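You operate a simulated robot arm through the tools that you are given. There is no shell and no other tool. Be economical: measure what you need, move in short steps, check, and stop when the job is done.

Carry out the task below with a simulated robot arm. There is one attempt and no reset: what you move stays moved.

Task
Put both coils from the white tray into their drawer and shut it.

It is judged by the outcome, as a careful person would: the job done as asked, and still so three seconds after it is handed in. It fails if anything else is knocked over, pushed out of place, dropped, spilled or broken.

Robot
A 7-joint arm with a two-finger parallel gripper, fixed in place. Base frame: the origin is at the foot of the arm, x ahead of it, y to its left, z up; the work surface is at about z = 760. Units: mm, rad, N and s.
With the tool pointing down near the work surface it reaches from about 100 to 700 mm from the base axis. Its first joint turns from -2.007 to 2.007 rad. Payload 3.91 kg.
The tool frame sits at the grasp point between the pads (the TCP): z along the fingers, y along the line on which they close. The tips reach 30 mm beyond it. Largest opening 110 mm; finger width 20, thickness 10; the body of the gripper, 48 by 112 mm, starts 55 mm behind the TCP.
Orientation is that of the tool frame in the base frame, as a unit quaternion [x, y, z, w]. With the fingers straight down and closing along the base's y, the tool's x points along the base's -x, its y along +y and its z along -z.

Tools
- The arm moves only by the tool step_arm. Its argument "plan" is text: rows parted by semicolons, each of 7 numbers parted by spaces: the closure, from 0 (fully open) to 1 (shut), then the shift along the base's x, y, z in mm, then the turn, a rotation vector about the base's x, y, z in rad. In form: fingers tx ty tz ax ay az; .... A call has 1 to 20 rows; each row shifts and turns the commanded pose from where the row before left it. Rows are played at 5 a second. More than 50 mm and 0.15 rad between two rows, or a gripper value outside its range, and nothing of the call is played. Where a pose cannot be reached the arm comes as near as it can. A force on the tool above 40 N (or 10 N above the force at the start of the call, whichever is more), or a blocked arm, ends the call early, and 0.2 s more pass. Each finger travels about 108 mm/s and halts on what it meets, pressing with about 25 N; the grip force reading is that of the motor and also rises with nothing between the fingers. The clock runs only during rows and for 0.2 s after the last one: add rows that do not move to give the fingers time. The reply holds the time, the measured pose of the TCP, the force on the tool along the base axes, the opening and the grip force, in the units named above and with some noise, with the torque about the TCP (base axes, N m) and any sound that the robot's microphone picked up.
- Cameras (640 x 400 px; columns grow to the right, rows downward): "scene" is fixed at [403.7, 662.8, 1675.4]; the picture's right is [-0.96, 0.27, 0.00], its down [0.10, 0.36, -0.93] and it looks along [-0.25, -0.89, -0.37] (base axes); focal length 312 px, centre (320, 200). "wrist" rides on the gripper at [72, 17, -103] in the tool frame; the picture's right is [-0.23, 0.97, 0.00], its down [-0.76, -0.18, -0.62] and it looks along [-0.61, -0.14, 0.78] (tool axes); focal length 222 px, centre (320, 200). There is no depth. A picture from a camera that has moved, and an enlarged one, comes with that camera's place and axes in the base frame and with its lens. The place of the scene camera against the robot may be out by one fixed shift of up to 18 mm in any direction.
- snapshot(camera): a new picture of that camera. It takes no simulated time.
- lift_body(by): slides the trunk up (or, below 0, down) by that many mm; the arm rides with it, the base frame stays. It gives what a move gives, with no picture.
- close_up(camera, box): a new picture of the part [left, top, right, bottom] of that camera's present view, enlarged. It takes no simulated time.
- sign_off(): hands the job in; it is judged then, once.

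Go step by step. Nothing tells you positions but the pictures and the camera data: compare them with the known pose of the tool, close in by small moves and look again before you grip or let go. The budget is 120 turns and 84 pictures, counting those below and the enlarged ones. Unless the task says otherwise, let go and move clear before handing in, and close with one line.

The tools are called after "Request:" as a command line: name --argument value ..., lists and objects as JSON in quotes. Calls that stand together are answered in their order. step_arm: Moves the arm, as the interface text tells. Its arguments: {"type":"object","properties":{"plan":{"type":"string"}},"required":["plan"]} The other tools are called the same way: lift_body (by) slides the trunk up or down; snapshot (camera) takes a picture; close_up (camera, box) takes an enlarged picture of a part of a camera's view; sign_off () hands the job in.

At the start:

```text
time_s: 0.0
position: [180.6, -317.0, 1464.5]
ee_rot: [0.001, 1.0, 0.0, -0.001]
contact_force: [-1.3, 0.5, -0.7]
moment: [0.02, -0.03, 0.0]
grip_width: 110.1
grasp_force: 0.0
trunk travel left (down, up): [-900.0, 90.0]
```

scene: 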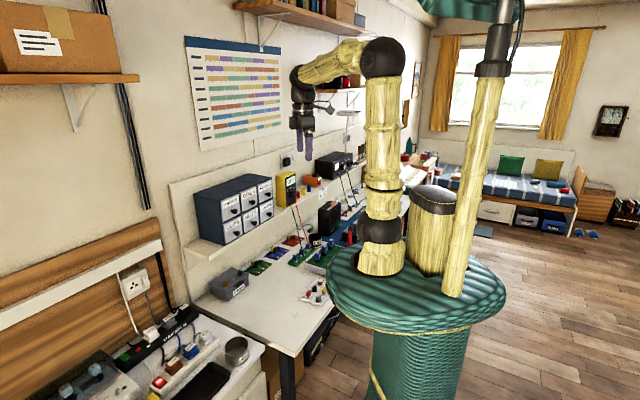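
wrist: 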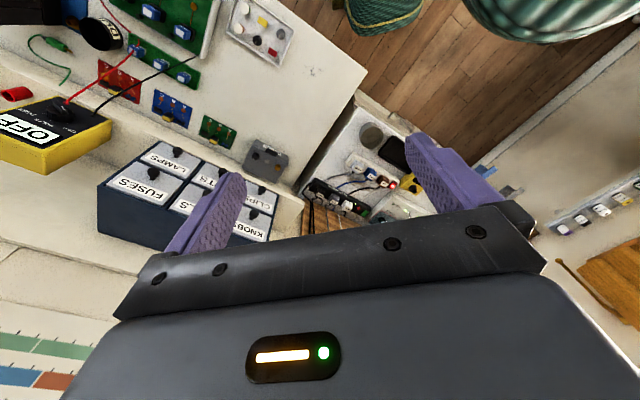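

I see a bank of six labelled drawers on a shelf and a white tray on the bench. I'll look closer at both before moving.

Request:
close_up --camera "scene" --box '[180, 160, 290, 250]'

Request:
close_up --camera "scene" --box '[200, 230, 360, 330]'

Request:
close_up --camera "wrist" --box '[90, 0, 330, 250]'

```text
4.44 times, centred on (235, 205) of scene
camera zoom: at [403.7, 662.8, 1675.4], right [-0.96, 0.27, 0.0], down [0.1, 0.36, -0.93], along [-0.25, -0.89, -0.37], focal length 1388 px, centre (698, 178)
```

zoom: 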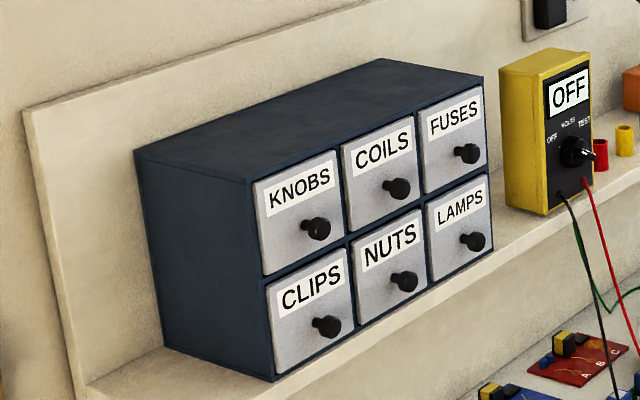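

```text
4.00 times, centred on (280, 280) of scene
camera zoom: at [403.7, 662.8, 1675.4], right [-0.96, 0.27, 0.0], down [0.1, 0.36, -0.93], along [-0.25, -0.89, -0.37], focal length 1249 px, centre (480, -120)
```

zoom: 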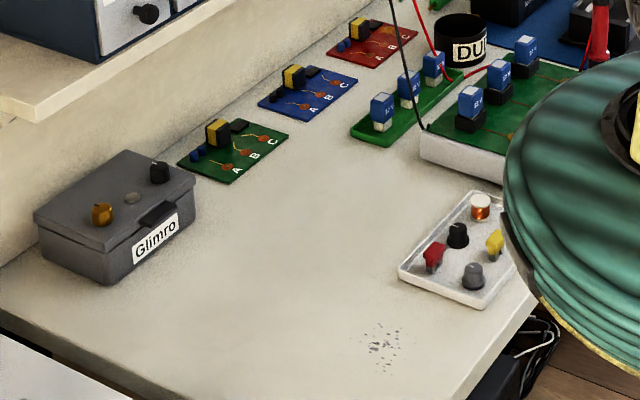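

```text
1.60 times, centred on (210, 125) of wrist
camera zoom: at [108.5, -300.6, 1568.5], right [0.23, 0.97, 0.0], down [0.76, -0.18, 0.62], along [0.61, -0.14, -0.78], focal length 355 px, centre (496, 320)
```

zoom: 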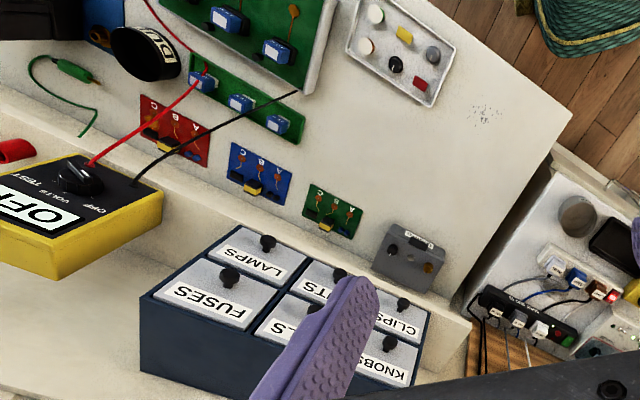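

The COILS drawer is top middle; its front faces about (-0.74, 0.67) with the knob near (347, -620, 1172). The tray is near (92, -460). I'll yaw the hand square to the cabinet and look.

Request:
step_arm --plan "0 0 0 0 0 0 -0.147; 0 0 0 0 0 0 -0.147; 0 0 0 0 0 0 -0.147; 0 0 0 0 0 0 -0.147; 0 0 0 0 0 0 -0.147; 0 0 0 0 0 0 0; 0 0 0 0 0 0 0"

Request:
snapshot --camera "wrist"

```text
time_s: 1.6
position: [181.8, -316.5, 1463.7]
ee_rot: [0.36, 0.933, 0.0, 0.0]
contact_force: [0.2, 0.2, -0.1]
moment: [-0.02, 0.01, -0.01]
grip_width: 109.9
grasp_force: 0.1
trunk travel left (down, up): [-900.0, 90.0]
```

```text
78 pictures are left
camera wrist: at [138.7, -256.6, 1568.2], right [0.82, 0.57, 0.0], down [0.45, -0.64, 0.62], along [0.36, -0.51, -0.78], focal length 222 px, centre (320, 200)
```

wrist: 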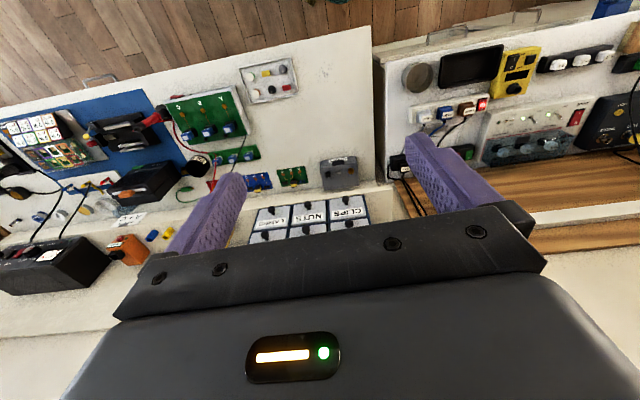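

The camera is upside-down (image bottom is up); the six drawers appear between the fingers. I'll move to a standoff in front of the COILS drawer.

Request:
step_arm --plan "0 9 -34 -20 0 0 0; 0 9 -34 -20 0 0 0; 0 9 -34 -20 0 0 0; 0 9 -34 -20 0 0 0; 0 9 -34 -20 0 0 0; 0 9 -34 -20 0 0 0; 0 0 0 0 0 0 0; 0 0 0 0 0 0 0"

Request:
snapshot --camera "wrist"

Request:
snapshot --camera "scene"

```text
time_s: 3.4
position: [233.1, -522.1, 1342.0]
ee_rot: [0.359, 0.933, 0.0, 0.0]
contact_force: [-0.9, -0.3, -0.5]
moment: [0.03, -0.02, 0.0]
grip_width: 109.6
grasp_force: 0.1
trunk travel left (down, up): [-900.0, 90.0]
```

```text
77 pictures are left
camera wrist: at [190.8, -461.4, 1445.7], right [0.82, 0.57, 0.0], down [0.45, -0.64, 0.62], along [0.36, -0.51, -0.78], focal length 222 px, centre (320, 200)
```

wrist: 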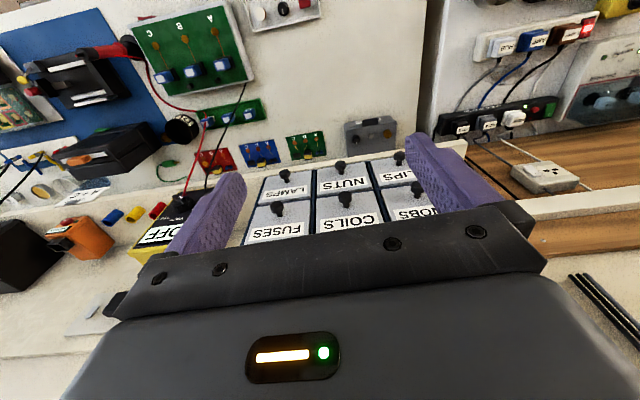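

```text
76 pictures are left
```

scene: 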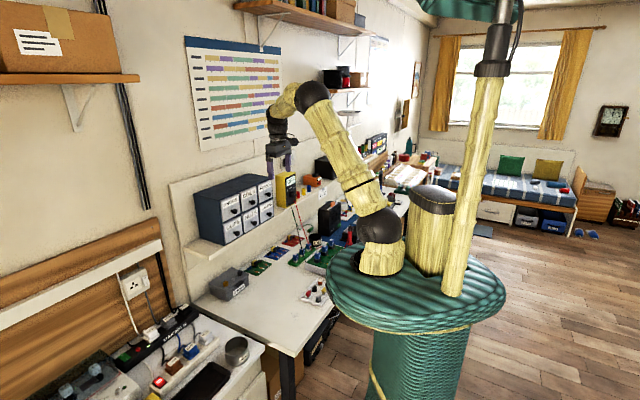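

The COILS knob works out at about (348, -615, 1170). I'll tilt the fingers 45° toward the cabinet so the hand's body clears its top, and come to about 70 mm from the knob.

Request:
step_arm --plan "0 0 0 0 -0.1 -0.11 0; 0 0 0 0 -0.1 -0.11 0; 0 0 0 0 -0.1 -0.11 0; 0 0 0 0 -0.1 -0.11 0; 0 0 0 0 -0.1 -0.11 0; 0 12 -9 -31 0 0 0; 0 12 -9 -31 0 0 0; 0 12 -9 -31 0 0 0; 0 12 -9 -31 0 0 0; 0 12 -9 -31 0 0 0; 0 0 0 0 0 0 0; 0 0 0 0 0 0 0"

Request:
snapshot --camera "wrist"

Request:
close_up --camera "scene" --box '[180, 140, 300, 260]'

```text
time_s: 6.0
position: [294.9, -567.6, 1187.6]
ee_rot: [0.334, 0.87, -0.131, 0.338]
contact_force: [0.1, -0.5, 0.4]
moment: [0.0, -0.01, 0.02]
grip_width: 110.0
grasp_force: 0.0
trunk travel left (down, up): [-900.0, 90.0]
```

```text
75 pictures are left
camera wrist: at [215.6, -474.4, 1215.2], right [0.78, 0.61, 0.15], down [-0.01, -0.22, 0.97], along [0.63, -0.76, -0.17], focal length 222 px, centre (320, 200)
```

wrist: 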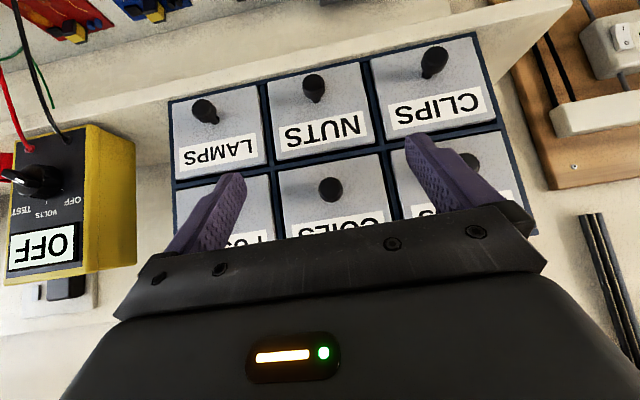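

```text
3.33 times, centred on (240, 200) of scene
camera zoom: at [403.7, 662.8, 1675.4], right [-0.96, 0.27, 0.0], down [0.1, 0.36, -0.93], along [-0.25, -0.89, -0.37], focal length 1041 px, centre (587, 200)
```

zoom: 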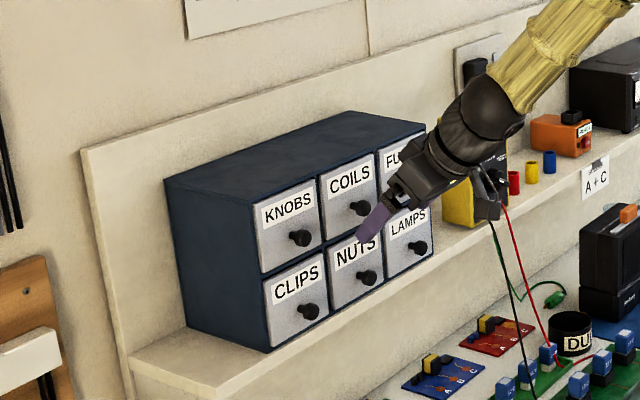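

The COILS knob triangulates to (347, -616, 1173). I'll advance with open fingers until the knob sits between the pads, short of the face.

Request:
step_arm --plan "0 11 -10 -1 0 0 0; 0 11 -10 -1 0 0 0; 0 11 -10 -1 0 0 0; 0 11 -11 -1 0 0 0; 0 0 0 0 0 0 0"

Request:
snapshot --camera "wrist"

Request:
close_up --camera "scene" --box '[220, 160, 300, 220]'

```text
time_s: 7.2
position: [333.5, -603.7, 1184.6]
ee_rot: [0.336, 0.869, -0.13, 0.338]
contact_force: [-19.5, 20.5, -1.3]
moment: [0.48, 0.28, -1.77]
grip_width: 109.3
grasp_force: 0.1
trunk travel left (down, up): [-900.0, 90.0]
```

```text
73 pictures are left
camera wrist: at [254.0, -508.4, 1212.4], right [0.78, 0.61, 0.15], down [-0.02, -0.23, 0.97], along [0.63, -0.76, -0.17], focal length 222 px, centre (320, 200)
```

wrist: 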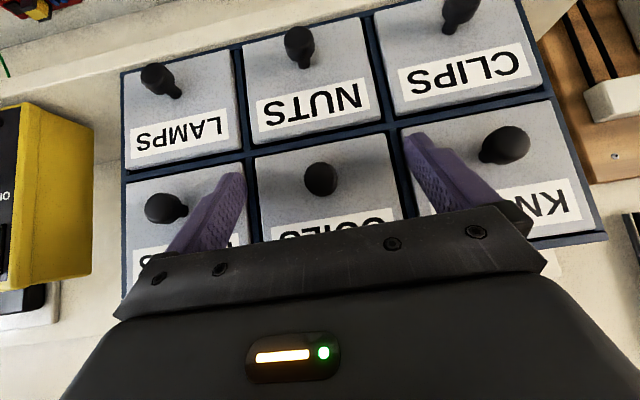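

```text
6.67 times, centred on (260, 190) of scene
camera zoom: at [403.7, 662.8, 1675.4], right [-0.96, 0.27, 0.0], down [0.1, 0.36, -0.93], along [-0.25, -0.89, -0.37], focal length 2081 px, centre (720, 267)
```

zoom: 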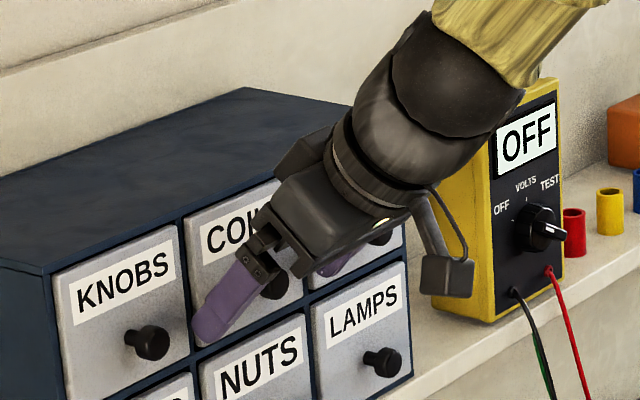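

The FUSES-side fingertip touches the face, so the face is ~2° off my yaw. I'll back off about 10 mm, correct the yaw, and close on the knob.

Request:
step_arm --plan "0 -7 6.8 0 0 0 -0.04; 0 0 0 0 0 0 0; 0.3 0 0 0 0 0 0; 0.6 0 0 0 0 0 0; 0.8 0 0 0 0 0 0; 1 0 0 0 0 0 0; 1 0 0 0 0 0 0; 1 0 0 0 0 0 0; 1 0 0 0 0 0 0"

Request:
snapshot --camera "wrist"

```text
time_s: 9.2
position: [331.5, -600.3, 1184.7]
ee_rot: [0.352, 0.863, -0.138, 0.336]
contact_force: [-1.0, -0.7, 1.2]
moment: [-0.05, -0.04, -0.18]
grip_width: 20.1
grasp_force: 45.2
trunk travel left (down, up): [-900.0, 90.0]
```

```text
71 pictures are left
camera wrist: at [255.7, -502.6, 1212.3], right [0.8, 0.58, 0.15], down [-0.02, -0.22, 0.97], along [0.6, -0.78, -0.16], focal length 222 px, centre (320, 200)
```

wrist: 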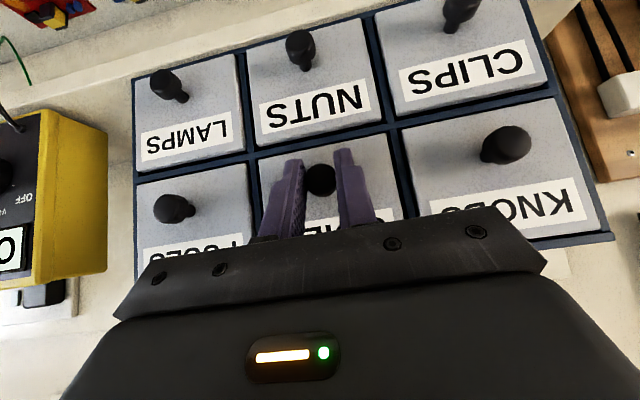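

The knob is gripped (20 mm wide). Pulling outward 60 mm along the face normal.

Request:
step_arm --plan "1 -7.1 7 0 0 0 0; 1 -7.1 7 0 0 0 0; 1 -7.1 7 0 0 0 0; 1 -7.1 7 0 0 0 0; 1 -7.1 7 0 0 0 0; 1 -7.1 7 0 0 0 0; 1 0 0 0 0 0 0"

Request:
close_up --camera "scene" --box '[180, 150, 300, 250]'

```text
time_s: 10.8
position: [288.5, -557.6, 1184.1]
ee_rot: [0.353, 0.863, -0.138, 0.335]
contact_force: [-1.7, -1.6, -7.4]
moment: [0.06, 0.13, -0.19]
grip_width: 20.2
grasp_force: 44.9
trunk travel left (down, up): [-900.0, 90.0]
```

```text
4.00 times, centred on (240, 200) of scene
camera zoom: at [403.7, 662.8, 1675.4], right [-0.96, 0.27, 0.0], down [0.1, 0.36, -0.93], along [-0.25, -0.89, -0.37], focal length 1249 px, centre (640, 200)
```

zoom: 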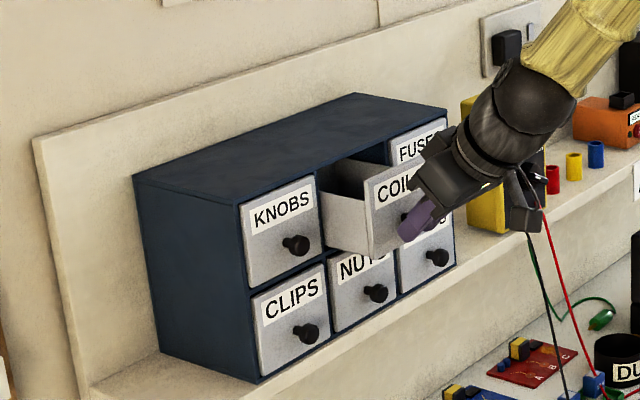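

The drawer slides out cleanly. I'll pull about 40 mm more for room to place the coils, watching the forces.

Request:
step_arm --plan "1 -7.1 7 0 0 0 0; 1 -7.1 7 0 0 0 0; 1 -7.1 7 0 0 0 0; 1 -7.1 7 0 0 0 0; 1 0 0 0 0 0 0"

Request:
close_up --camera "scene" --box '[180, 150, 300, 250]'

```text
time_s: 12.0
position: [262.5, -531.4, 1184.9]
ee_rot: [0.352, 0.864, -0.136, 0.334]
contact_force: [1.5, 0.6, -19.9]
moment: [0.51, 0.52, -0.09]
grip_width: 19.9
grasp_force: 44.8
trunk travel left (down, up): [-900.0, 90.0]
```

```text
4.00 times, centred on (240, 200) of scene
camera zoom: at [403.7, 662.8, 1675.4], right [-0.96, 0.27, 0.0], down [0.1, 0.36, -0.93], along [-0.25, -0.89, -0.37], focal length 1249 px, centre (640, 200)
```

zoom: 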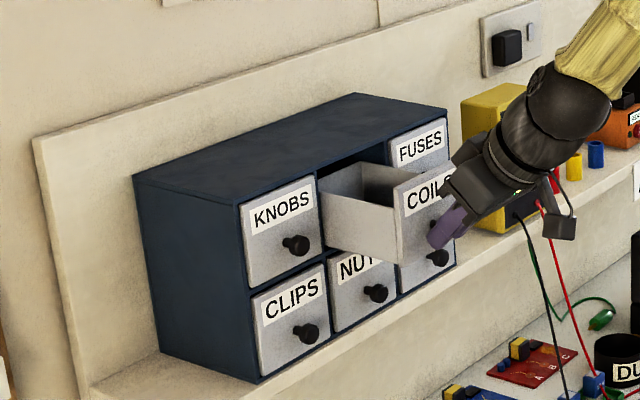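

The drawer is about 97 mm out and the downward load is rising, so I'll ease it in ~15 mm, release gently, and check that it stays put.

Request:
step_arm --plan "1 5.3 -5.2 0 0 0 0; 1 5.3 -5.2 0 0 0 0; 1 0 0 0 0 0 0; 1 0 0 0 0 0 0"

```text
time_s: 13.0
position: [273.2, -540.9, 1185.2]
ee_rot: [0.352, 0.863, -0.138, 0.335]
contact_force: [-0.5, -0.5, -22.3]
moment: [0.23, 0.2, -0.16]
grip_width: 20.3
grasp_force: 44.9
trunk travel left (down, up): [-900.0, 90.0]
```

A ~22 N vertical load remains, so the hand may be lifting the drawer slightly. I'll lower it 2 mm and see.

Request:
step_arm --plan "1 0 0 -2 0 0 0; 1 0 0 0 0 0 0"

```text
time_s: 13.6
position: [271.9, -539.9, 1184.0]
ee_rot: [0.352, 0.862, -0.139, 0.336]
contact_force: [-0.6, 0.3, -6.0]
moment: [0.35, 0.35, -0.09]
grip_width: 20.0
grasp_force: 45.1
trunk travel left (down, up): [-900.0, 90.0]
```

Load relieved. Now open the fingers and retreat outward.

Request:
step_arm --plan "0.7 0 0 0 0 0 0; 0.5 0 0 0 0 0 0; 0.5 0 0 0 0 0 0; 0.5 -10 10 10 0 0 0; 0.5 -15 15 15 0 0 0; 0.5 -20 20 30 0 0 0; 0.5 -20 20 35 0 0 0; 0.5 -20 20 35 0 0 0; 0.5 0 0 0 0 0 0"

Request:
snapshot --camera "wrist"

Request:
close_up --camera "scene" --box '[180, 150, 300, 250]'

```text
time_s: 15.6
position: [186.5, -454.3, 1307.2]
ee_rot: [0.354, 0.862, -0.138, 0.336]
contact_force: [0.1, 0.2, -0.2]
moment: [0.03, -0.02, 0.01]
grip_width: 54.9
grasp_force: 0.0
trunk travel left (down, up): [-900.0, 90.0]
```

```text
68 pictures are left
camera wrist: at [110.0, -356.5, 1335.0], right [0.8, 0.58, 0.16], down [-0.03, -0.22, 0.97], along [0.6, -0.79, -0.16], focal length 222 px, centre (320, 200)
```

wrist: 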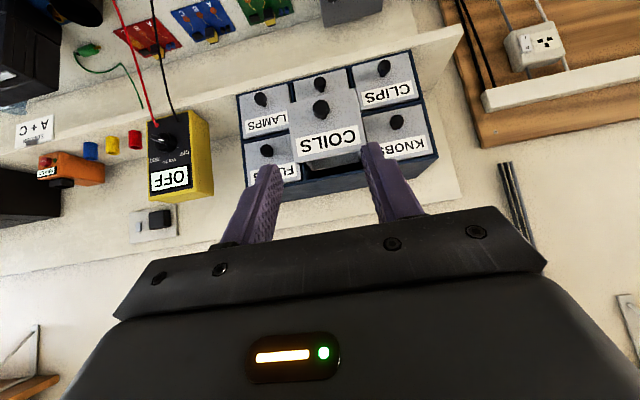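

```text
4.00 times, centred on (240, 200) of scene
camera zoom: at [403.7, 662.8, 1675.4], right [-0.96, 0.27, 0.0], down [0.1, 0.36, -0.93], along [-0.25, -0.89, -0.37], focal length 1249 px, centre (640, 200)
```

zoom: 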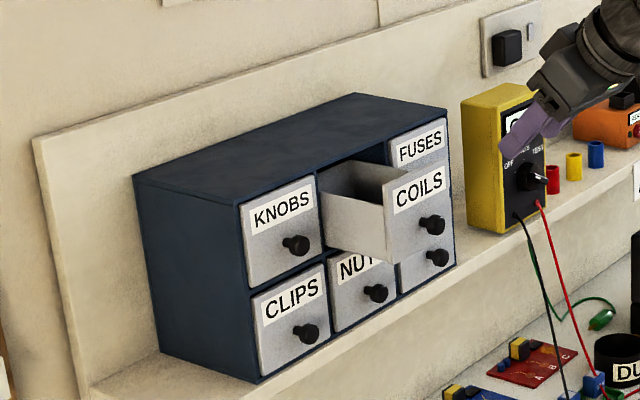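

The drawer stays open about 82 mm. Next, straighten the hand and move to look down at the tray near (92, -460).

Request:
step_arm --plan "0.3 0 0 0 0.104 0.106 0; 0.2 0 0 0 0.104 0.106 0; 0.2 0 0 0 0.104 0.106 0; 0.2 0 0 0 0.104 0.106 0; 0.2 0 0 0 0.104 0.106 0; 0.2 -14.5 15.5 -32 0 0 -0.145; 0.2 -14.5 15.5 -32 0 0 -0.145; 0.2 -14.5 15.5 -32 0 0 -0.145; 0.2 -14.5 15.5 -32 0 0 -0.145; 0.2 -14.5 15.5 -32 0 0 0; 0.2 -14.5 15.5 -32 0 0 0; 0.2 -14.5 15.5 -32 0 0 0; 0.2 -14.5 15.5 -32 0 0 0; 0.2 0 0 0 0 0 0; 0.2 0 0 0 0 0 0"

Request:
snapshot --camera "wrist"

Request:
snapshot --camera "scene"

```text
time_s: 18.8
position: [70.7, -329.3, 1050.2]
ee_rot: [0.627, 0.779, -0.001, 0.0]
contact_force: [-0.9, 0.7, -0.4]
moment: [-0.03, -0.03, -0.04]
grip_width: 87.9
grasp_force: 0.0
trunk travel left (down, up): [-900.0, 90.0]
```

```text
66 pictures are left
camera wrist: at [71.5, -255.7, 1154.3], right [1.0, -0.01, 0.0], down [-0.01, -0.78, 0.62], along [-0.01, -0.62, -0.78], focal length 222 px, centre (320, 200)
```

wrist: 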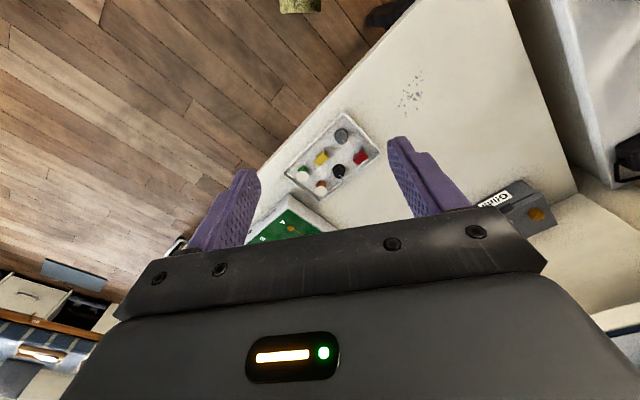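

```text
65 pictures are left
```

scene: 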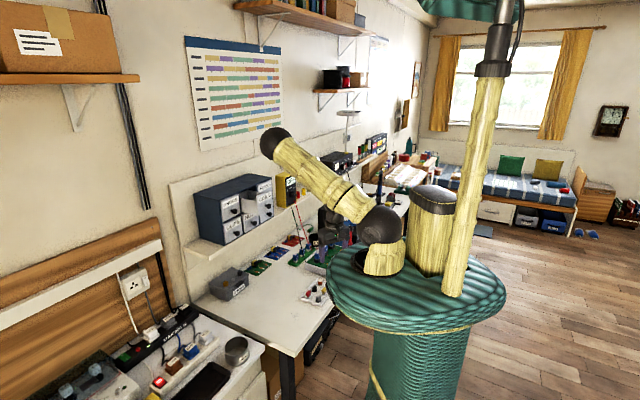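

The tray is in view beyond the fingers. Enlarging it to identify the coils.

Request:
close_up --camera "wrist" --box '[270, 100, 400, 215]'

```text
3.48 times, centred on (335, 158) of wrist
camera zoom: at [71.5, -255.7, 1154.3], right [1.0, -0.01, 0.0], down [-0.01, -0.78, 0.62], along [-0.01, -0.62, -0.78], focal length 773 px, centre (268, 348)
```

zoom: 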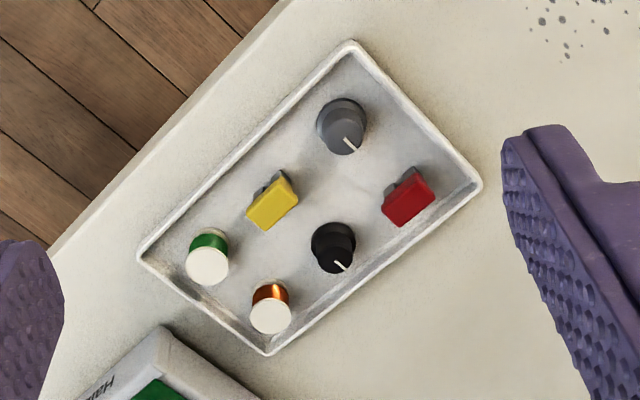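

Two coils: green-wire at about (34, -485) and copper-wire at about (68, -520), in one end of the tray. I'll check their height from the scene camera before approaching.

Request:
close_up --camera "scene" --box '[296, 272, 336, 312]'

```text
10.00 times, centred on (316, 292) of scene
camera zoom: at [403.7, 662.8, 1675.4], right [-0.96, 0.27, 0.0], down [0.1, 0.36, -0.93], along [-0.25, -0.89, -0.37], focal length 3122 px, centre (360, -720)
```

zoom: 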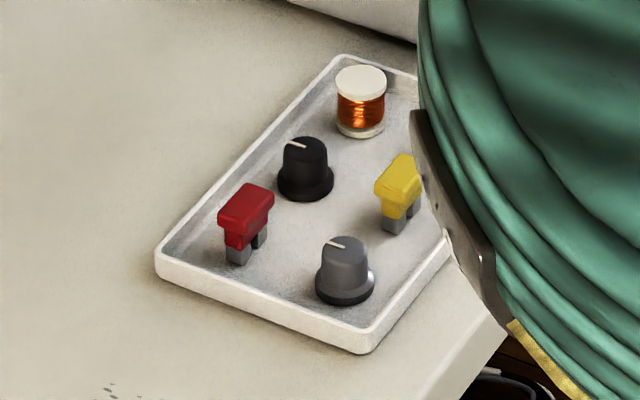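

Coils are about 24 mm across and 25 mm tall, with the tray rim at about z 772. For the green one, closing along about base y avoids its neighbours. I'll yaw back and hover above it.

Request:
step_arm --plan "0.2 0 0 0 0 0 0.14; 0.2 0 0 0 0 0 0.14; 0.2 0 0 0 0 0 0.14; 0.2 0 0 0 0 0 0.14; 0.2 0 0 0 0 0 0.14; 0.2 0 0 0 0 0 0.14; 0.2 0 0 0 0 0 0.14; 0.4 0 0 0 0 0 0.14; 0.6 0 0 0 0 0 0.13; 0.6 -7.4 -31.6 -30 0 0 0; 0.6 -7.4 -31.6 -30 0 0 0; 0.6 -7.4 -31.6 -30 0 0 0; 0.6 -7.4 -31.6 -30 0 0 0; 0.6 -7.4 -31.6 -30 0 0 0; 0.6 0 0 0 0 0 0; 0.6 0 0 0 0 0 0"

Request:
snapshot --camera "wrist"

Request:
snapshot --camera "scene"

```text
time_s: 22.2
position: [32.1, -490.1, 900.6]
ee_rot: [0.052, 0.999, 0.0, 0.001]
contact_force: [0.6, 0.5, -0.2]
moment: [0.03, 0.0, 0.02]
grip_width: 44.0
grasp_force: 0.1
trunk travel left (down, up): [-900.0, 90.0]
```

```text
62 pictures are left
camera wrist: at [-37.6, -466.6, 1003.8], right [0.33, 0.94, 0.0], down [0.74, -0.26, 0.62], along [0.59, -0.2, -0.78], focal length 222 px, centre (320, 200)
```

wrist: 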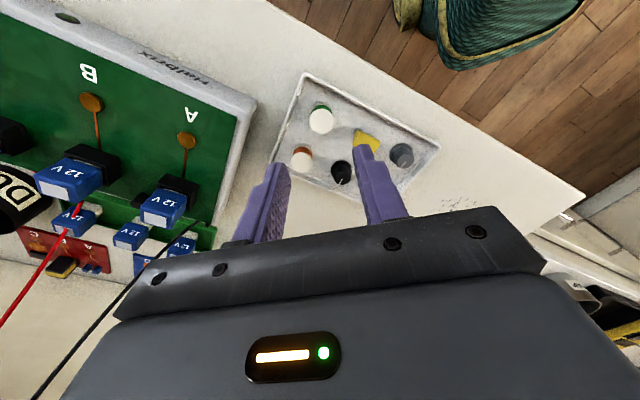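

```text
61 pictures are left
```

scene: 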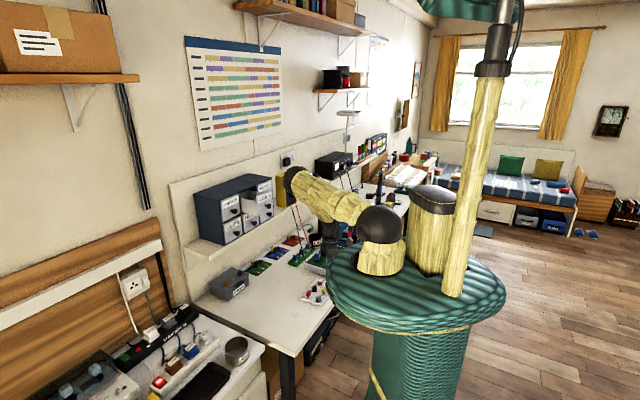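

Green coil refined to (33, -489), and the TCP is directly above it. Descending to z≈812 with the 44 mm opening, then looking.

Request:
step_arm --plan "0.6 1 1 -22 0 0 0; 0.6 0 0 -22 0 0 0; 0.6 0 0 -22 0 0 0; 0.6 0 0 -22 0 0 0; 0.6 0 0 0 0 0 0"

Request:
close_up --camera "wrist" --box '[220, 20, 460, 250]'

Request:
close_up --camera "scene" --box '[280, 220, 360, 320]'

```text
time_s: 23.4
position: [34.6, -489.5, 814.2]
ee_rot: [0.053, 0.999, -0.002, 0.0]
contact_force: [0.3, 0.1, -0.5]
moment: [0.0, -0.03, 0.01]
grip_width: 43.9
grasp_force: 0.0
trunk travel left (down, up): [-900.0, 90.0]
```

```text
1.74 times, centred on (340, 135) of wrist
camera zoom: at [-35.9, -465.2, 918.1], right [0.33, 0.94, 0.0], down [0.74, -0.26, 0.62], along [0.59, -0.21, -0.78], focal length 386 px, centre (285, 313)
```

zoom: 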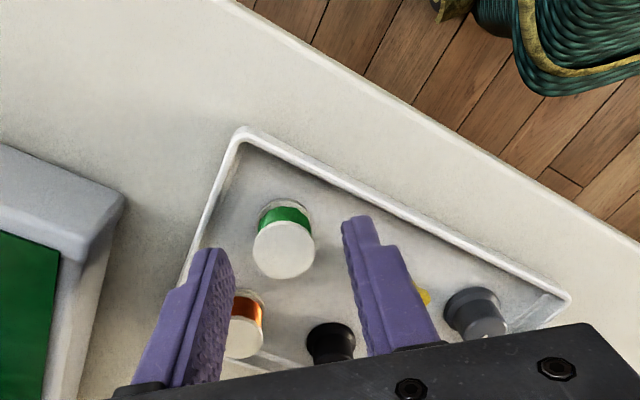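

```text
4.00 times, centred on (320, 270) of scene
camera zoom: at [403.7, 662.8, 1675.4], right [-0.96, 0.27, 0.0], down [0.1, 0.36, -0.93], along [-0.25, -0.89, -0.37], focal length 1249 px, centre (320, -80)
```

zoom: 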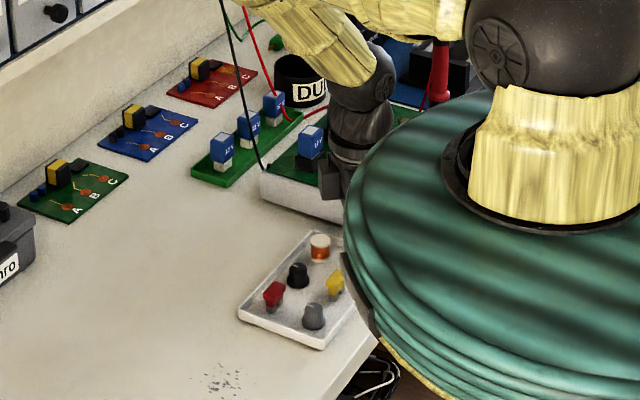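

The coil is centred between the fingers at (33, -490). Descend the last 10 mm and close.

Request:
step_arm --plan "0.6 -1.5 -1 -5 0 0 0; 0.6 0 0 -5 0 0 0; 0.6 0 0 0 0 0 0; 0.75 0 0 0 0 0 0; 0.9 0 0 0 0 0 0; 0.9 0 0 0 0 0 0; 1 0 0 0 0 0 0; 1 0 0 0 0 0 0"

Request:
close_up --camera "wrist" --box '[220, 20, 460, 250]'

```text
time_s: 25.2
position: [34.4, -489.7, 804.7]
ee_rot: [0.052, 0.999, -0.001, 0.001]
contact_force: [-0.4, 0.7, 0.0]
moment: [0.02, 0.0, -0.01]
grip_width: 20.6
grasp_force: 25.0
trunk travel left (down, up): [-900.0, 90.0]
```

```text
1.74 times, centred on (340, 135) of wrist
camera zoom: at [-36.4, -465.8, 908.7], right [0.33, 0.94, 0.0], down [0.74, -0.26, 0.62], along [0.59, -0.2, -0.78], focal length 386 px, centre (285, 313)
```

zoom: 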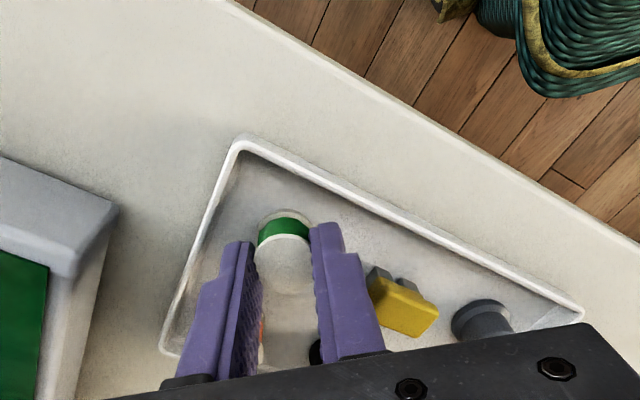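

The coil appears held at 20.6 mm. Lift and check.

Request:
step_arm --plan "1 0 0 6 0 0 0; 1 0 0 12 0 0 0; 1 0 0 20 0 0 0; 1 0 0 30 0 0 0; 1 0 0 40 0 0 0; 1 0 0 0 0 0 0"

Request:
close_up --camera "wrist" --box '[220, 20, 460, 250]'

```text
time_s: 26.6
position: [35.2, -488.1, 912.7]
ee_rot: [0.052, 0.999, 0.0, 0.0]
contact_force: [1.1, -0.3, -0.3]
moment: [0.02, 0.0, 0.04]
grip_width: 20.8
grasp_force: 24.8
trunk travel left (down, up): [-900.0, 90.0]
```

```text
1.74 times, centred on (340, 135) of wrist
camera zoom: at [-35.7, -465.9, 1015.9], right [0.33, 0.94, 0.0], down [0.74, -0.26, 0.62], along [0.59, -0.2, -0.78], focal length 386 px, centre (285, 313)
```

zoom: 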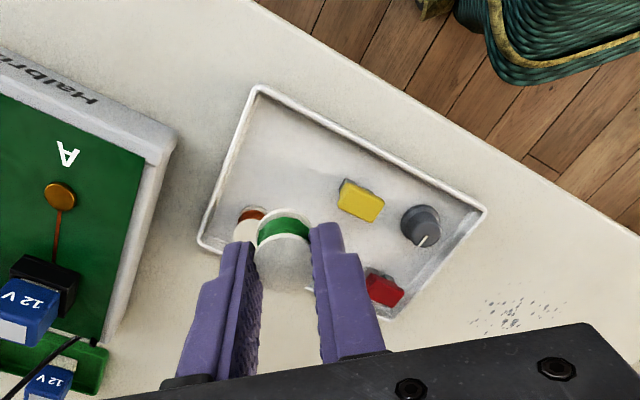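

The green coil is held and the others are undisturbed. Now lift high, re-yaw to the cabinet, and hover in front of and above the open drawer.

Request:
step_arm --plan "1 0 0 46 0 0 0; 1 0 0 46 0 0 0; 1 0 0 46 0 0 0; 1 0 0 46 0 0 0; 1 0 0 46 0 0 0; 1 0 0 46 0 0 -0.134; 1 0 0 46 0 0 -0.134; 1 0 0 46 0 0 -0.134; 1 0 0 46 0 0 -0.134; 1 0 0 46 0 0 -0.134; 1 0 0 0 0 0 0"

Request:
step_arm --plan "1 38 -11.5 -5 0 0 0; 1 38 -11.5 -5 0 0 0; 1 38 -11.5 -5 0 0 0; 1 38 -11.5 -5 0 0 0; 1 38 -11.5 -5 0 0 0; 1 38 -11.5 -5 0 0 0; 1 38 -11.5 -5 0 0 0; 1 0 0 0 0 0 0; 1 0 0 0 0 0 0"

Request:
snapshot --camera "wrist"

Request:
close_up --camera "scene" --box '[180, 130, 300, 250]'

```text
time_s: 29.0
position: [36.0, -492.8, 1373.5]
ee_rot: [0.378, 0.926, -0.001, 0.0]
contact_force: [0.4, -0.1, -0.4]
moment: [0.02, -0.02, -0.03]
grip_width: 20.5
grasp_force: 25.1
trunk travel left (down, up): [-900.0, 90.0]
```

```text
time_s: 31.0
position: [303.0, -571.5, 1338.6]
ee_rot: [0.378, 0.926, 0.0, 0.0]
contact_force: [0.8, -0.9, -0.3]
moment: [0.07, 0.0, -0.04]
grip_width: 20.6
grasp_force: 25.1
trunk travel left (down, up): [-900.0, 90.0]
```

```text
56 pictures are left
camera wrist: at [262.7, -508.1, 1442.4], right [0.84, 0.54, 0.0], down [0.42, -0.66, 0.62], along [0.33, -0.53, -0.78], focal length 222 px, centre (320, 200)
```

wrist: 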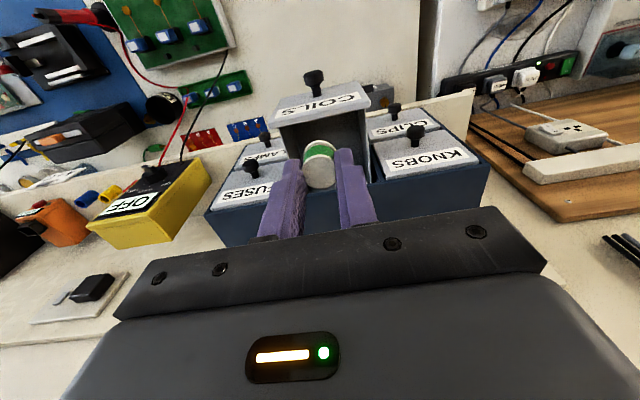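

```text
3.33 times, centred on (240, 190) of scene
camera zoom: at [403.7, 662.8, 1675.4], right [-0.96, 0.27, 0.0], down [0.1, 0.36, -0.93], along [-0.25, -0.89, -0.37], focal length 1041 px, centre (587, 233)
```

zoom: 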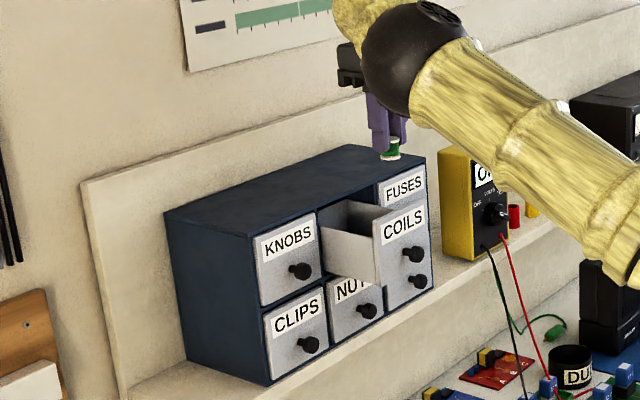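

Request:
close_up --camera "wrist" --box '[200, 60, 500, 250]'

```text
2.11 times, centred on (350, 155) of wrist
camera zoom: at [262.7, -508.1, 1442.4], right [0.84, 0.54, 0.0], down [0.42, -0.66, 0.62], along [0.33, -0.53, -0.78], focal length 468 px, centre (257, 295)
```

zoom: 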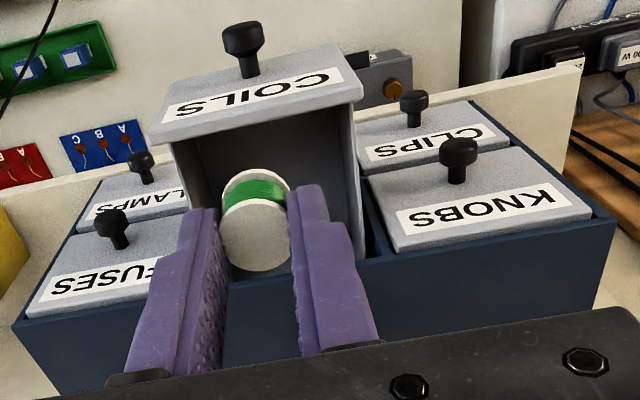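

The drawer interior looks empty; its cavity spans about 80 mm outward, centred near (326, -598) and running between front panel and cabinet face. I'll move over the KNOBS-side half at (337, -582), down to z≈1255, and check.

Request:
step_arm --plan "1 17 -5 0 0 0 0; 1 17 -5.5 0 0 0 0; 1 0 0 -28 0 0 0; 1 0 0 -28 0 0 0; 1 0 0 -28 0 0 0; 1 0 0 0 0 0 0"

Request:
close_up --camera "wrist" --box '[200, 40, 500, 240]'

Request:
close_up --camera "scene" --box '[210, 150, 290, 220]'

```text
time_s: 32.4
position: [332.5, -580.8, 1255.2]
ee_rot: [0.378, 0.926, -0.002, 0.001]
contact_force: [-0.1, 0.0, 0.0]
moment: [0.04, 0.0, 0.01]
grip_width: 20.4
grasp_force: 25.0
trunk travel left (down, up): [-900.0, 90.0]
```

```text
2.00 times, centred on (350, 140) of wrist
camera zoom: at [292.6, -517.7, 1358.7], right [0.84, 0.54, 0.0], down [0.42, -0.66, 0.62], along [0.34, -0.53, -0.78], focal length 444 px, centre (260, 320)
```

zoom: 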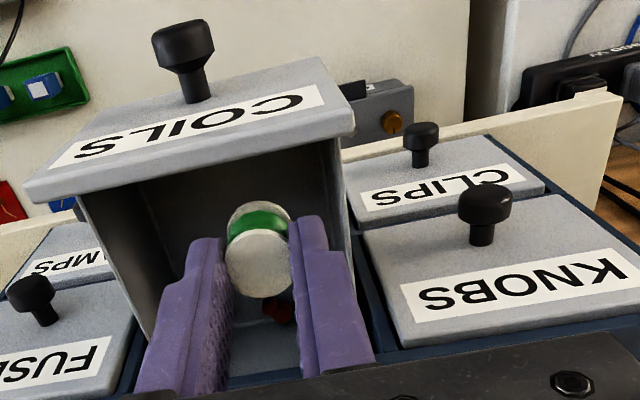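

```text
5.71 times, centred on (250, 185) of scene
camera zoom: at [403.7, 662.8, 1675.4], right [-0.96, 0.27, 0.0], down [0.1, 0.36, -0.93], along [-0.25, -0.89, -0.37], focal length 1784 px, centre (720, 286)
```

zoom: 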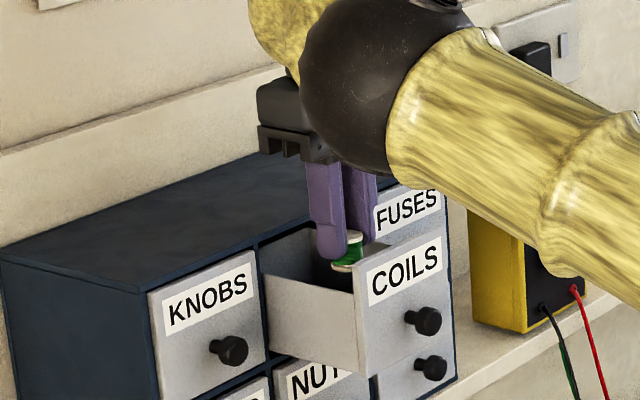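

The coil is inside the cavity outline; something reddish already lies deep in the drawer, well clear. I'll shift slightly inward and lower to just above the drawer floor.

Request:
step_arm --plan "1 3.4 -12.5 -15 0 0 0; 1 0 0 -22 0 0 0; 1 0 0 -22 0 0 0; 1 0 0 -22 0 0 0; 1 0 0 0 0 0 0"

Request:
close_up --camera "wrist" --box '[200, 40, 500, 240]'

Request:
close_up --camera "scene" --box '[210, 150, 290, 220]'

```text
time_s: 33.5
position: [336.3, -591.4, 1180.8]
ee_rot: [0.378, 0.926, -0.007, 0.005]
contact_force: [-1.6, 0.3, 15.4]
moment: [-0.21, -0.67, 0.0]
grip_width: 20.3
grasp_force: 24.9
trunk travel left (down, up): [-900.0, 90.0]
stopped in row 5: the force on the tool passed its limit at 43 N (the readings are from after the stop); the commanded pose is now the measured one
```

```text
2.00 times, centred on (350, 140) of wrist
camera zoom: at [295.7, -528.7, 1283.3], right [0.84, 0.54, 0.0], down [0.42, -0.65, 0.64], along [0.34, -0.54, -0.77], focal length 444 px, centre (260, 320)
```

zoom: 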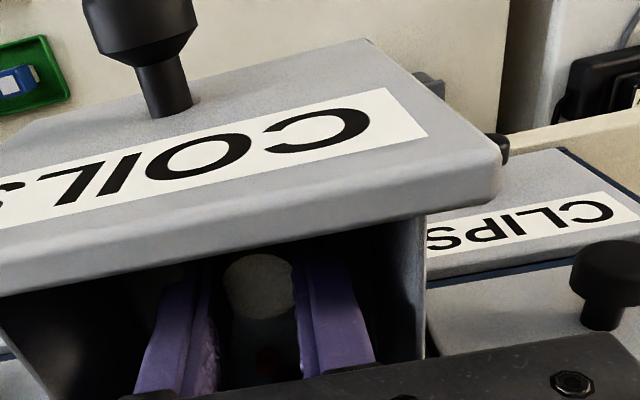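

```text
5.71 times, centred on (250, 185) of scene
camera zoom: at [403.7, 662.8, 1675.4], right [-0.96, 0.27, 0.0], down [0.1, 0.36, -0.93], along [-0.25, -0.89, -0.37], focal length 1784 px, centre (720, 286)
```

zoom: 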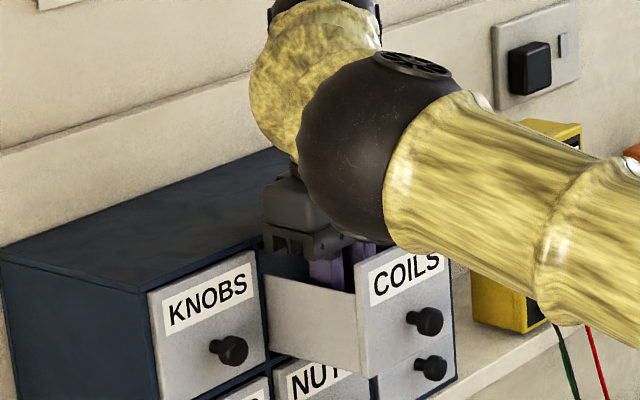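

Something on the hand touched the cabinet's edge (contact on the cabinet side). I'll rise 6 mm, shift outward 10 mm, restore level, and descend gently again.

Request:
step_arm --plan "1 0 0 6 0 0 0; 1 -4 4 2 0.008 0.010 0; 1 -4 4 0 0 0 0; 1 0 0 0 0 0 0; 1 0 0 -3 0 0 0; 1 0 0 -3 0 0 0; 1 0 0 -2 0 0 0; 1 0 0 0 0 0 0"

Request:
close_up --camera "wrist" --box '[200, 40, 500, 240]'

```text
time_s: 35.4
position: [327.5, -584.0, 1181.1]
ee_rot: [0.377, 0.926, -0.005, -0.001]
contact_force: [-1.1, -1.4, 24.8]
moment: [0.1, -0.15, 0.04]
grip_width: 21.2
grasp_force: 25.0
trunk travel left (down, up): [-900.0, 90.0]
```

```text
2.00 times, centred on (350, 140) of wrist
camera zoom: at [289.0, -521.2, 1284.0], right [0.84, 0.54, -0.01], down [0.42, -0.65, 0.63], along [0.33, -0.53, -0.78], focal length 444 px, centre (260, 320)
```

zoom: 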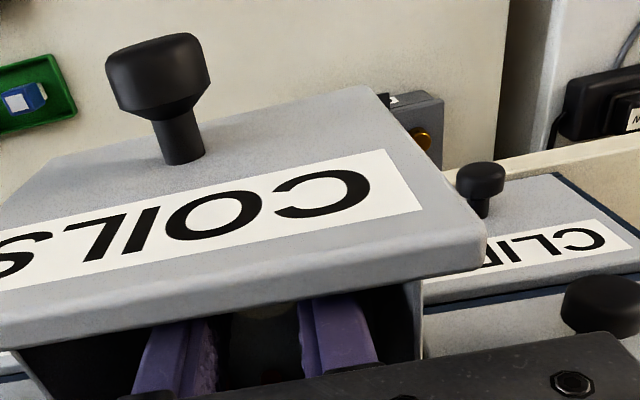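

Force is now directly under the TCP: the coil is resting on the drawer floor. I'll relieve the pressure, open slightly and withdraw straight up.

Request:
step_arm --plan "1 0 0 2 0 0 0; 1 0 0 0 0 0 0; 0.72 0 0 0 0 0 0; 0.7 0 0 0 0 0 0; 0.7 0 0 10 0 0 0; 0.7 0 0 25 0 0 0; 0.7 0 0 40 0 0 0; 0.7 -5 5 40 0 0 0; 0.7 0 0 40 0 0 0; 0.7 0 0 0 0 0 0"

Request:
close_up --camera "wrist" --box '[200, 40, 500, 240]'

Request:
close_up --camera "scene" --box '[180, 130, 300, 250]'

```text
time_s: 37.5
position: [325.9, -582.4, 1338.5]
ee_rot: [0.378, 0.926, -0.003, -0.002]
contact_force: [-0.1, -0.1, 0.5]
moment: [0.02, 0.02, 0.01]
grip_width: 32.9
grasp_force: 0.1
trunk travel left (down, up): [-900.0, 90.0]
```

```text
2.00 times, centred on (350, 140) of wrist
camera zoom: at [287.0, -518.1, 1441.8], right [0.84, 0.54, -0.01], down [0.42, -0.66, 0.62], along [0.33, -0.53, -0.78], focal length 444 px, centre (260, 320)
```

zoom: 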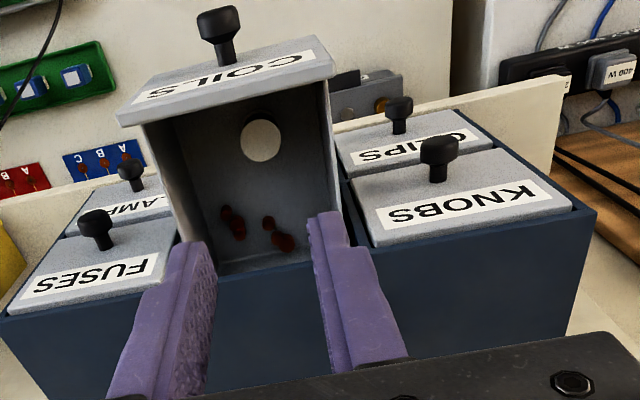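

```text
3.33 times, centred on (240, 190) of scene
camera zoom: at [403.7, 662.8, 1675.4], right [-0.96, 0.27, 0.0], down [0.1, 0.36, -0.93], along [-0.25, -0.89, -0.37], focal length 1041 px, centre (587, 233)
```

zoom: 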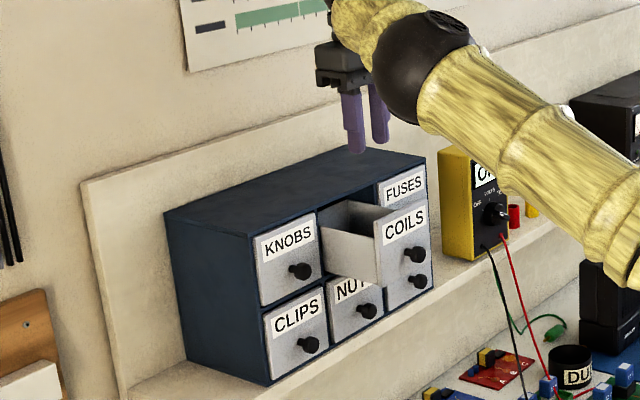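

The green coil stands in the drawer, alongside some small red parts already there. Now back to the tray for the copper coil at about (67, -523); the present yaw suits it (closing along the tray's long axis).

Request:
step_arm --plan "0.6 0 0 30 0 0 0; 0.6 -37 8.4 0 0 0 0; 0.6 -37 8.4 0 0 0 0; 0.6 -37 8.4 0 0 0 0; 0.6 -37 8.4 0 0 0 0; 0.6 -37 8.4 0 0 0 0; 0.6 -37 8.4 0 0 0 0; 0.6 -37 8.4 0 0 0 0; 0.6 0 0 -46 0 0 0; 0.6 0 0 -46 0 0 0; 0.6 0 0 -46 0 0 0; 0.6 0 0 -46 0 0 0; 0.6 0 0 -46 0 0 0; 0.6 0 0 -46 0 0 0; 0.6 0 0 -46 0 0 0; 0.6 0 0 -46 0 0 0; 0.6 0 0 -46 0 0 0; 0.6 0 0 -46 0 0 0; 0.6 0 0 0 0 0 0; 0.6 0 0 0 0 0 0"

Request:
close_up --camera "wrist" --box '[200, 40, 500, 240]'

```text
time_s: 41.8
position: [62.4, -520.9, 904.0]
ee_rot: [0.377, 0.926, -0.003, -0.003]
contact_force: [1.0, -0.3, -0.4]
moment: [0.02, 0.01, -0.02]
grip_width: 43.9
grasp_force: 0.0
trunk travel left (down, up): [-900.0, 90.0]
```

```text
2.00 times, centred on (350, 140) of wrist
camera zoom: at [23.7, -458.0, 1007.9], right [0.84, 0.54, -0.01], down [0.42, -0.66, 0.62], along [0.33, -0.53, -0.78], focal length 444 px, centre (260, 320)
```

zoom: 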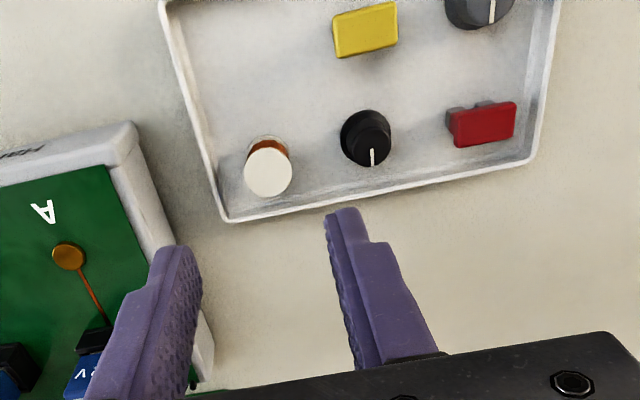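

Copper coil at about (68.5, -524). Aligning and descending to z≈814 for another look.

Request:
step_arm --plan "0.6 6 -3.2 -22 0 0 0; 0.6 0 0 -22 0 0 0; 0.6 0 0 -22 0 0 0; 0.6 0 0 -22 0 0 0; 0.6 0 0 0 0 0 0"

Request:
close_up --camera "wrist" --box '[200, 20, 500, 240]'

```text
time_s: 43.0
position: [72.3, -524.2, 815.2]
ee_rot: [0.378, 0.926, -0.003, -0.002]
contact_force: [0.0, -0.5, -0.4]
moment: [0.0, -0.01, -0.03]
grip_width: 44.2
grasp_force: 0.0
trunk travel left (down, up): [-900.0, 90.0]
```

```text
1.82 times, centred on (350, 130) of wrist
camera zoom: at [31.4, -461.6, 918.9], right [0.84, 0.54, -0.01], down [0.42, -0.66, 0.62], along [0.33, -0.53, -0.78], focal length 404 px, centre (266, 327)
```

zoom: 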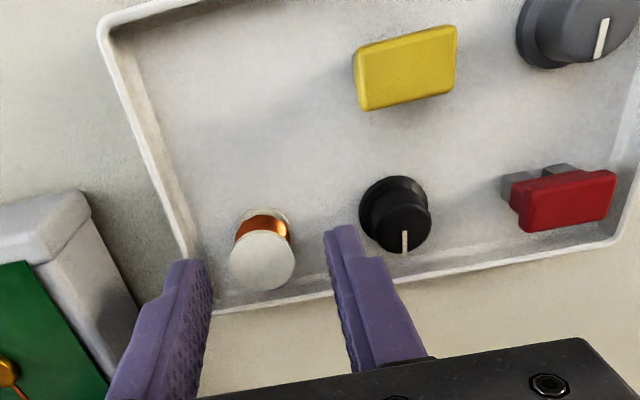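

The coil is at (69, -524.5); correct 3 mm, descend 10 mm and close.

Request:
step_arm --plan "0.6 -3.3 -0.3 0 0 0 0; 0.6 0 0 -5 0 0 0; 0.6 0 0 -6 0 0 0; 0.6 0 0 0 0 0 0; 0.75 0 0 0 0 0 0; 0.9 0 0 0 0 0 0; 0.9 0 0 0 0 0 0; 1 0 0 0 0 0 0; 1 0 0 0 0 0 0"

Request:
step_arm --plan "1 0 0 6 0 0 0; 1 0 0 12 0 0 0; 1 0 0 20 0 0 0; 1 0 0 30 0 0 0; 1 0 0 40 0 0 0; 1 0 0 0 0 0 0"

Request:
close_up --camera "wrist" --box '[200, 20, 500, 240]'

```text
time_s: 45.0
position: [66.5, -525.2, 804.0]
ee_rot: [0.378, 0.926, -0.003, -0.002]
contact_force: [-0.4, -0.3, 0.9]
moment: [-0.02, 0.0, 0.04]
grip_width: 20.5
grasp_force: 25.1
trunk travel left (down, up): [-900.0, 90.0]
```

```text
time_s: 46.4
position: [66.9, -526.4, 914.3]
ee_rot: [0.377, 0.926, -0.003, -0.002]
contact_force: [0.4, 0.4, 0.3]
moment: [-0.02, -0.02, -0.04]
grip_width: 20.6
grasp_force: 25.2
trunk travel left (down, up): [-900.0, 90.0]
```

```text
1.82 times, centred on (350, 130) of wrist
camera zoom: at [27.9, -463.0, 1018.1], right [0.84, 0.54, -0.01], down [0.42, -0.66, 0.62], along [0.33, -0.53, -0.78], focal length 404 px, centre (266, 327)
```

zoom: 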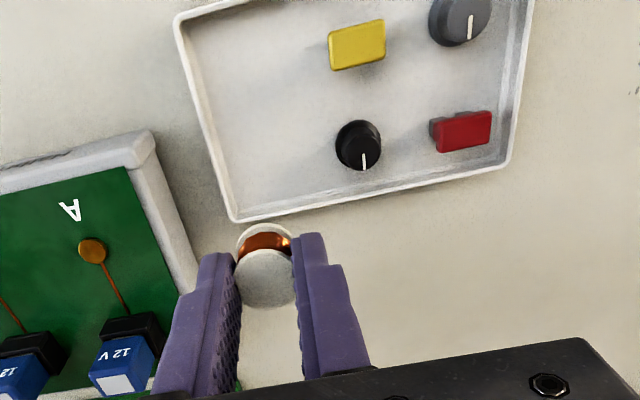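

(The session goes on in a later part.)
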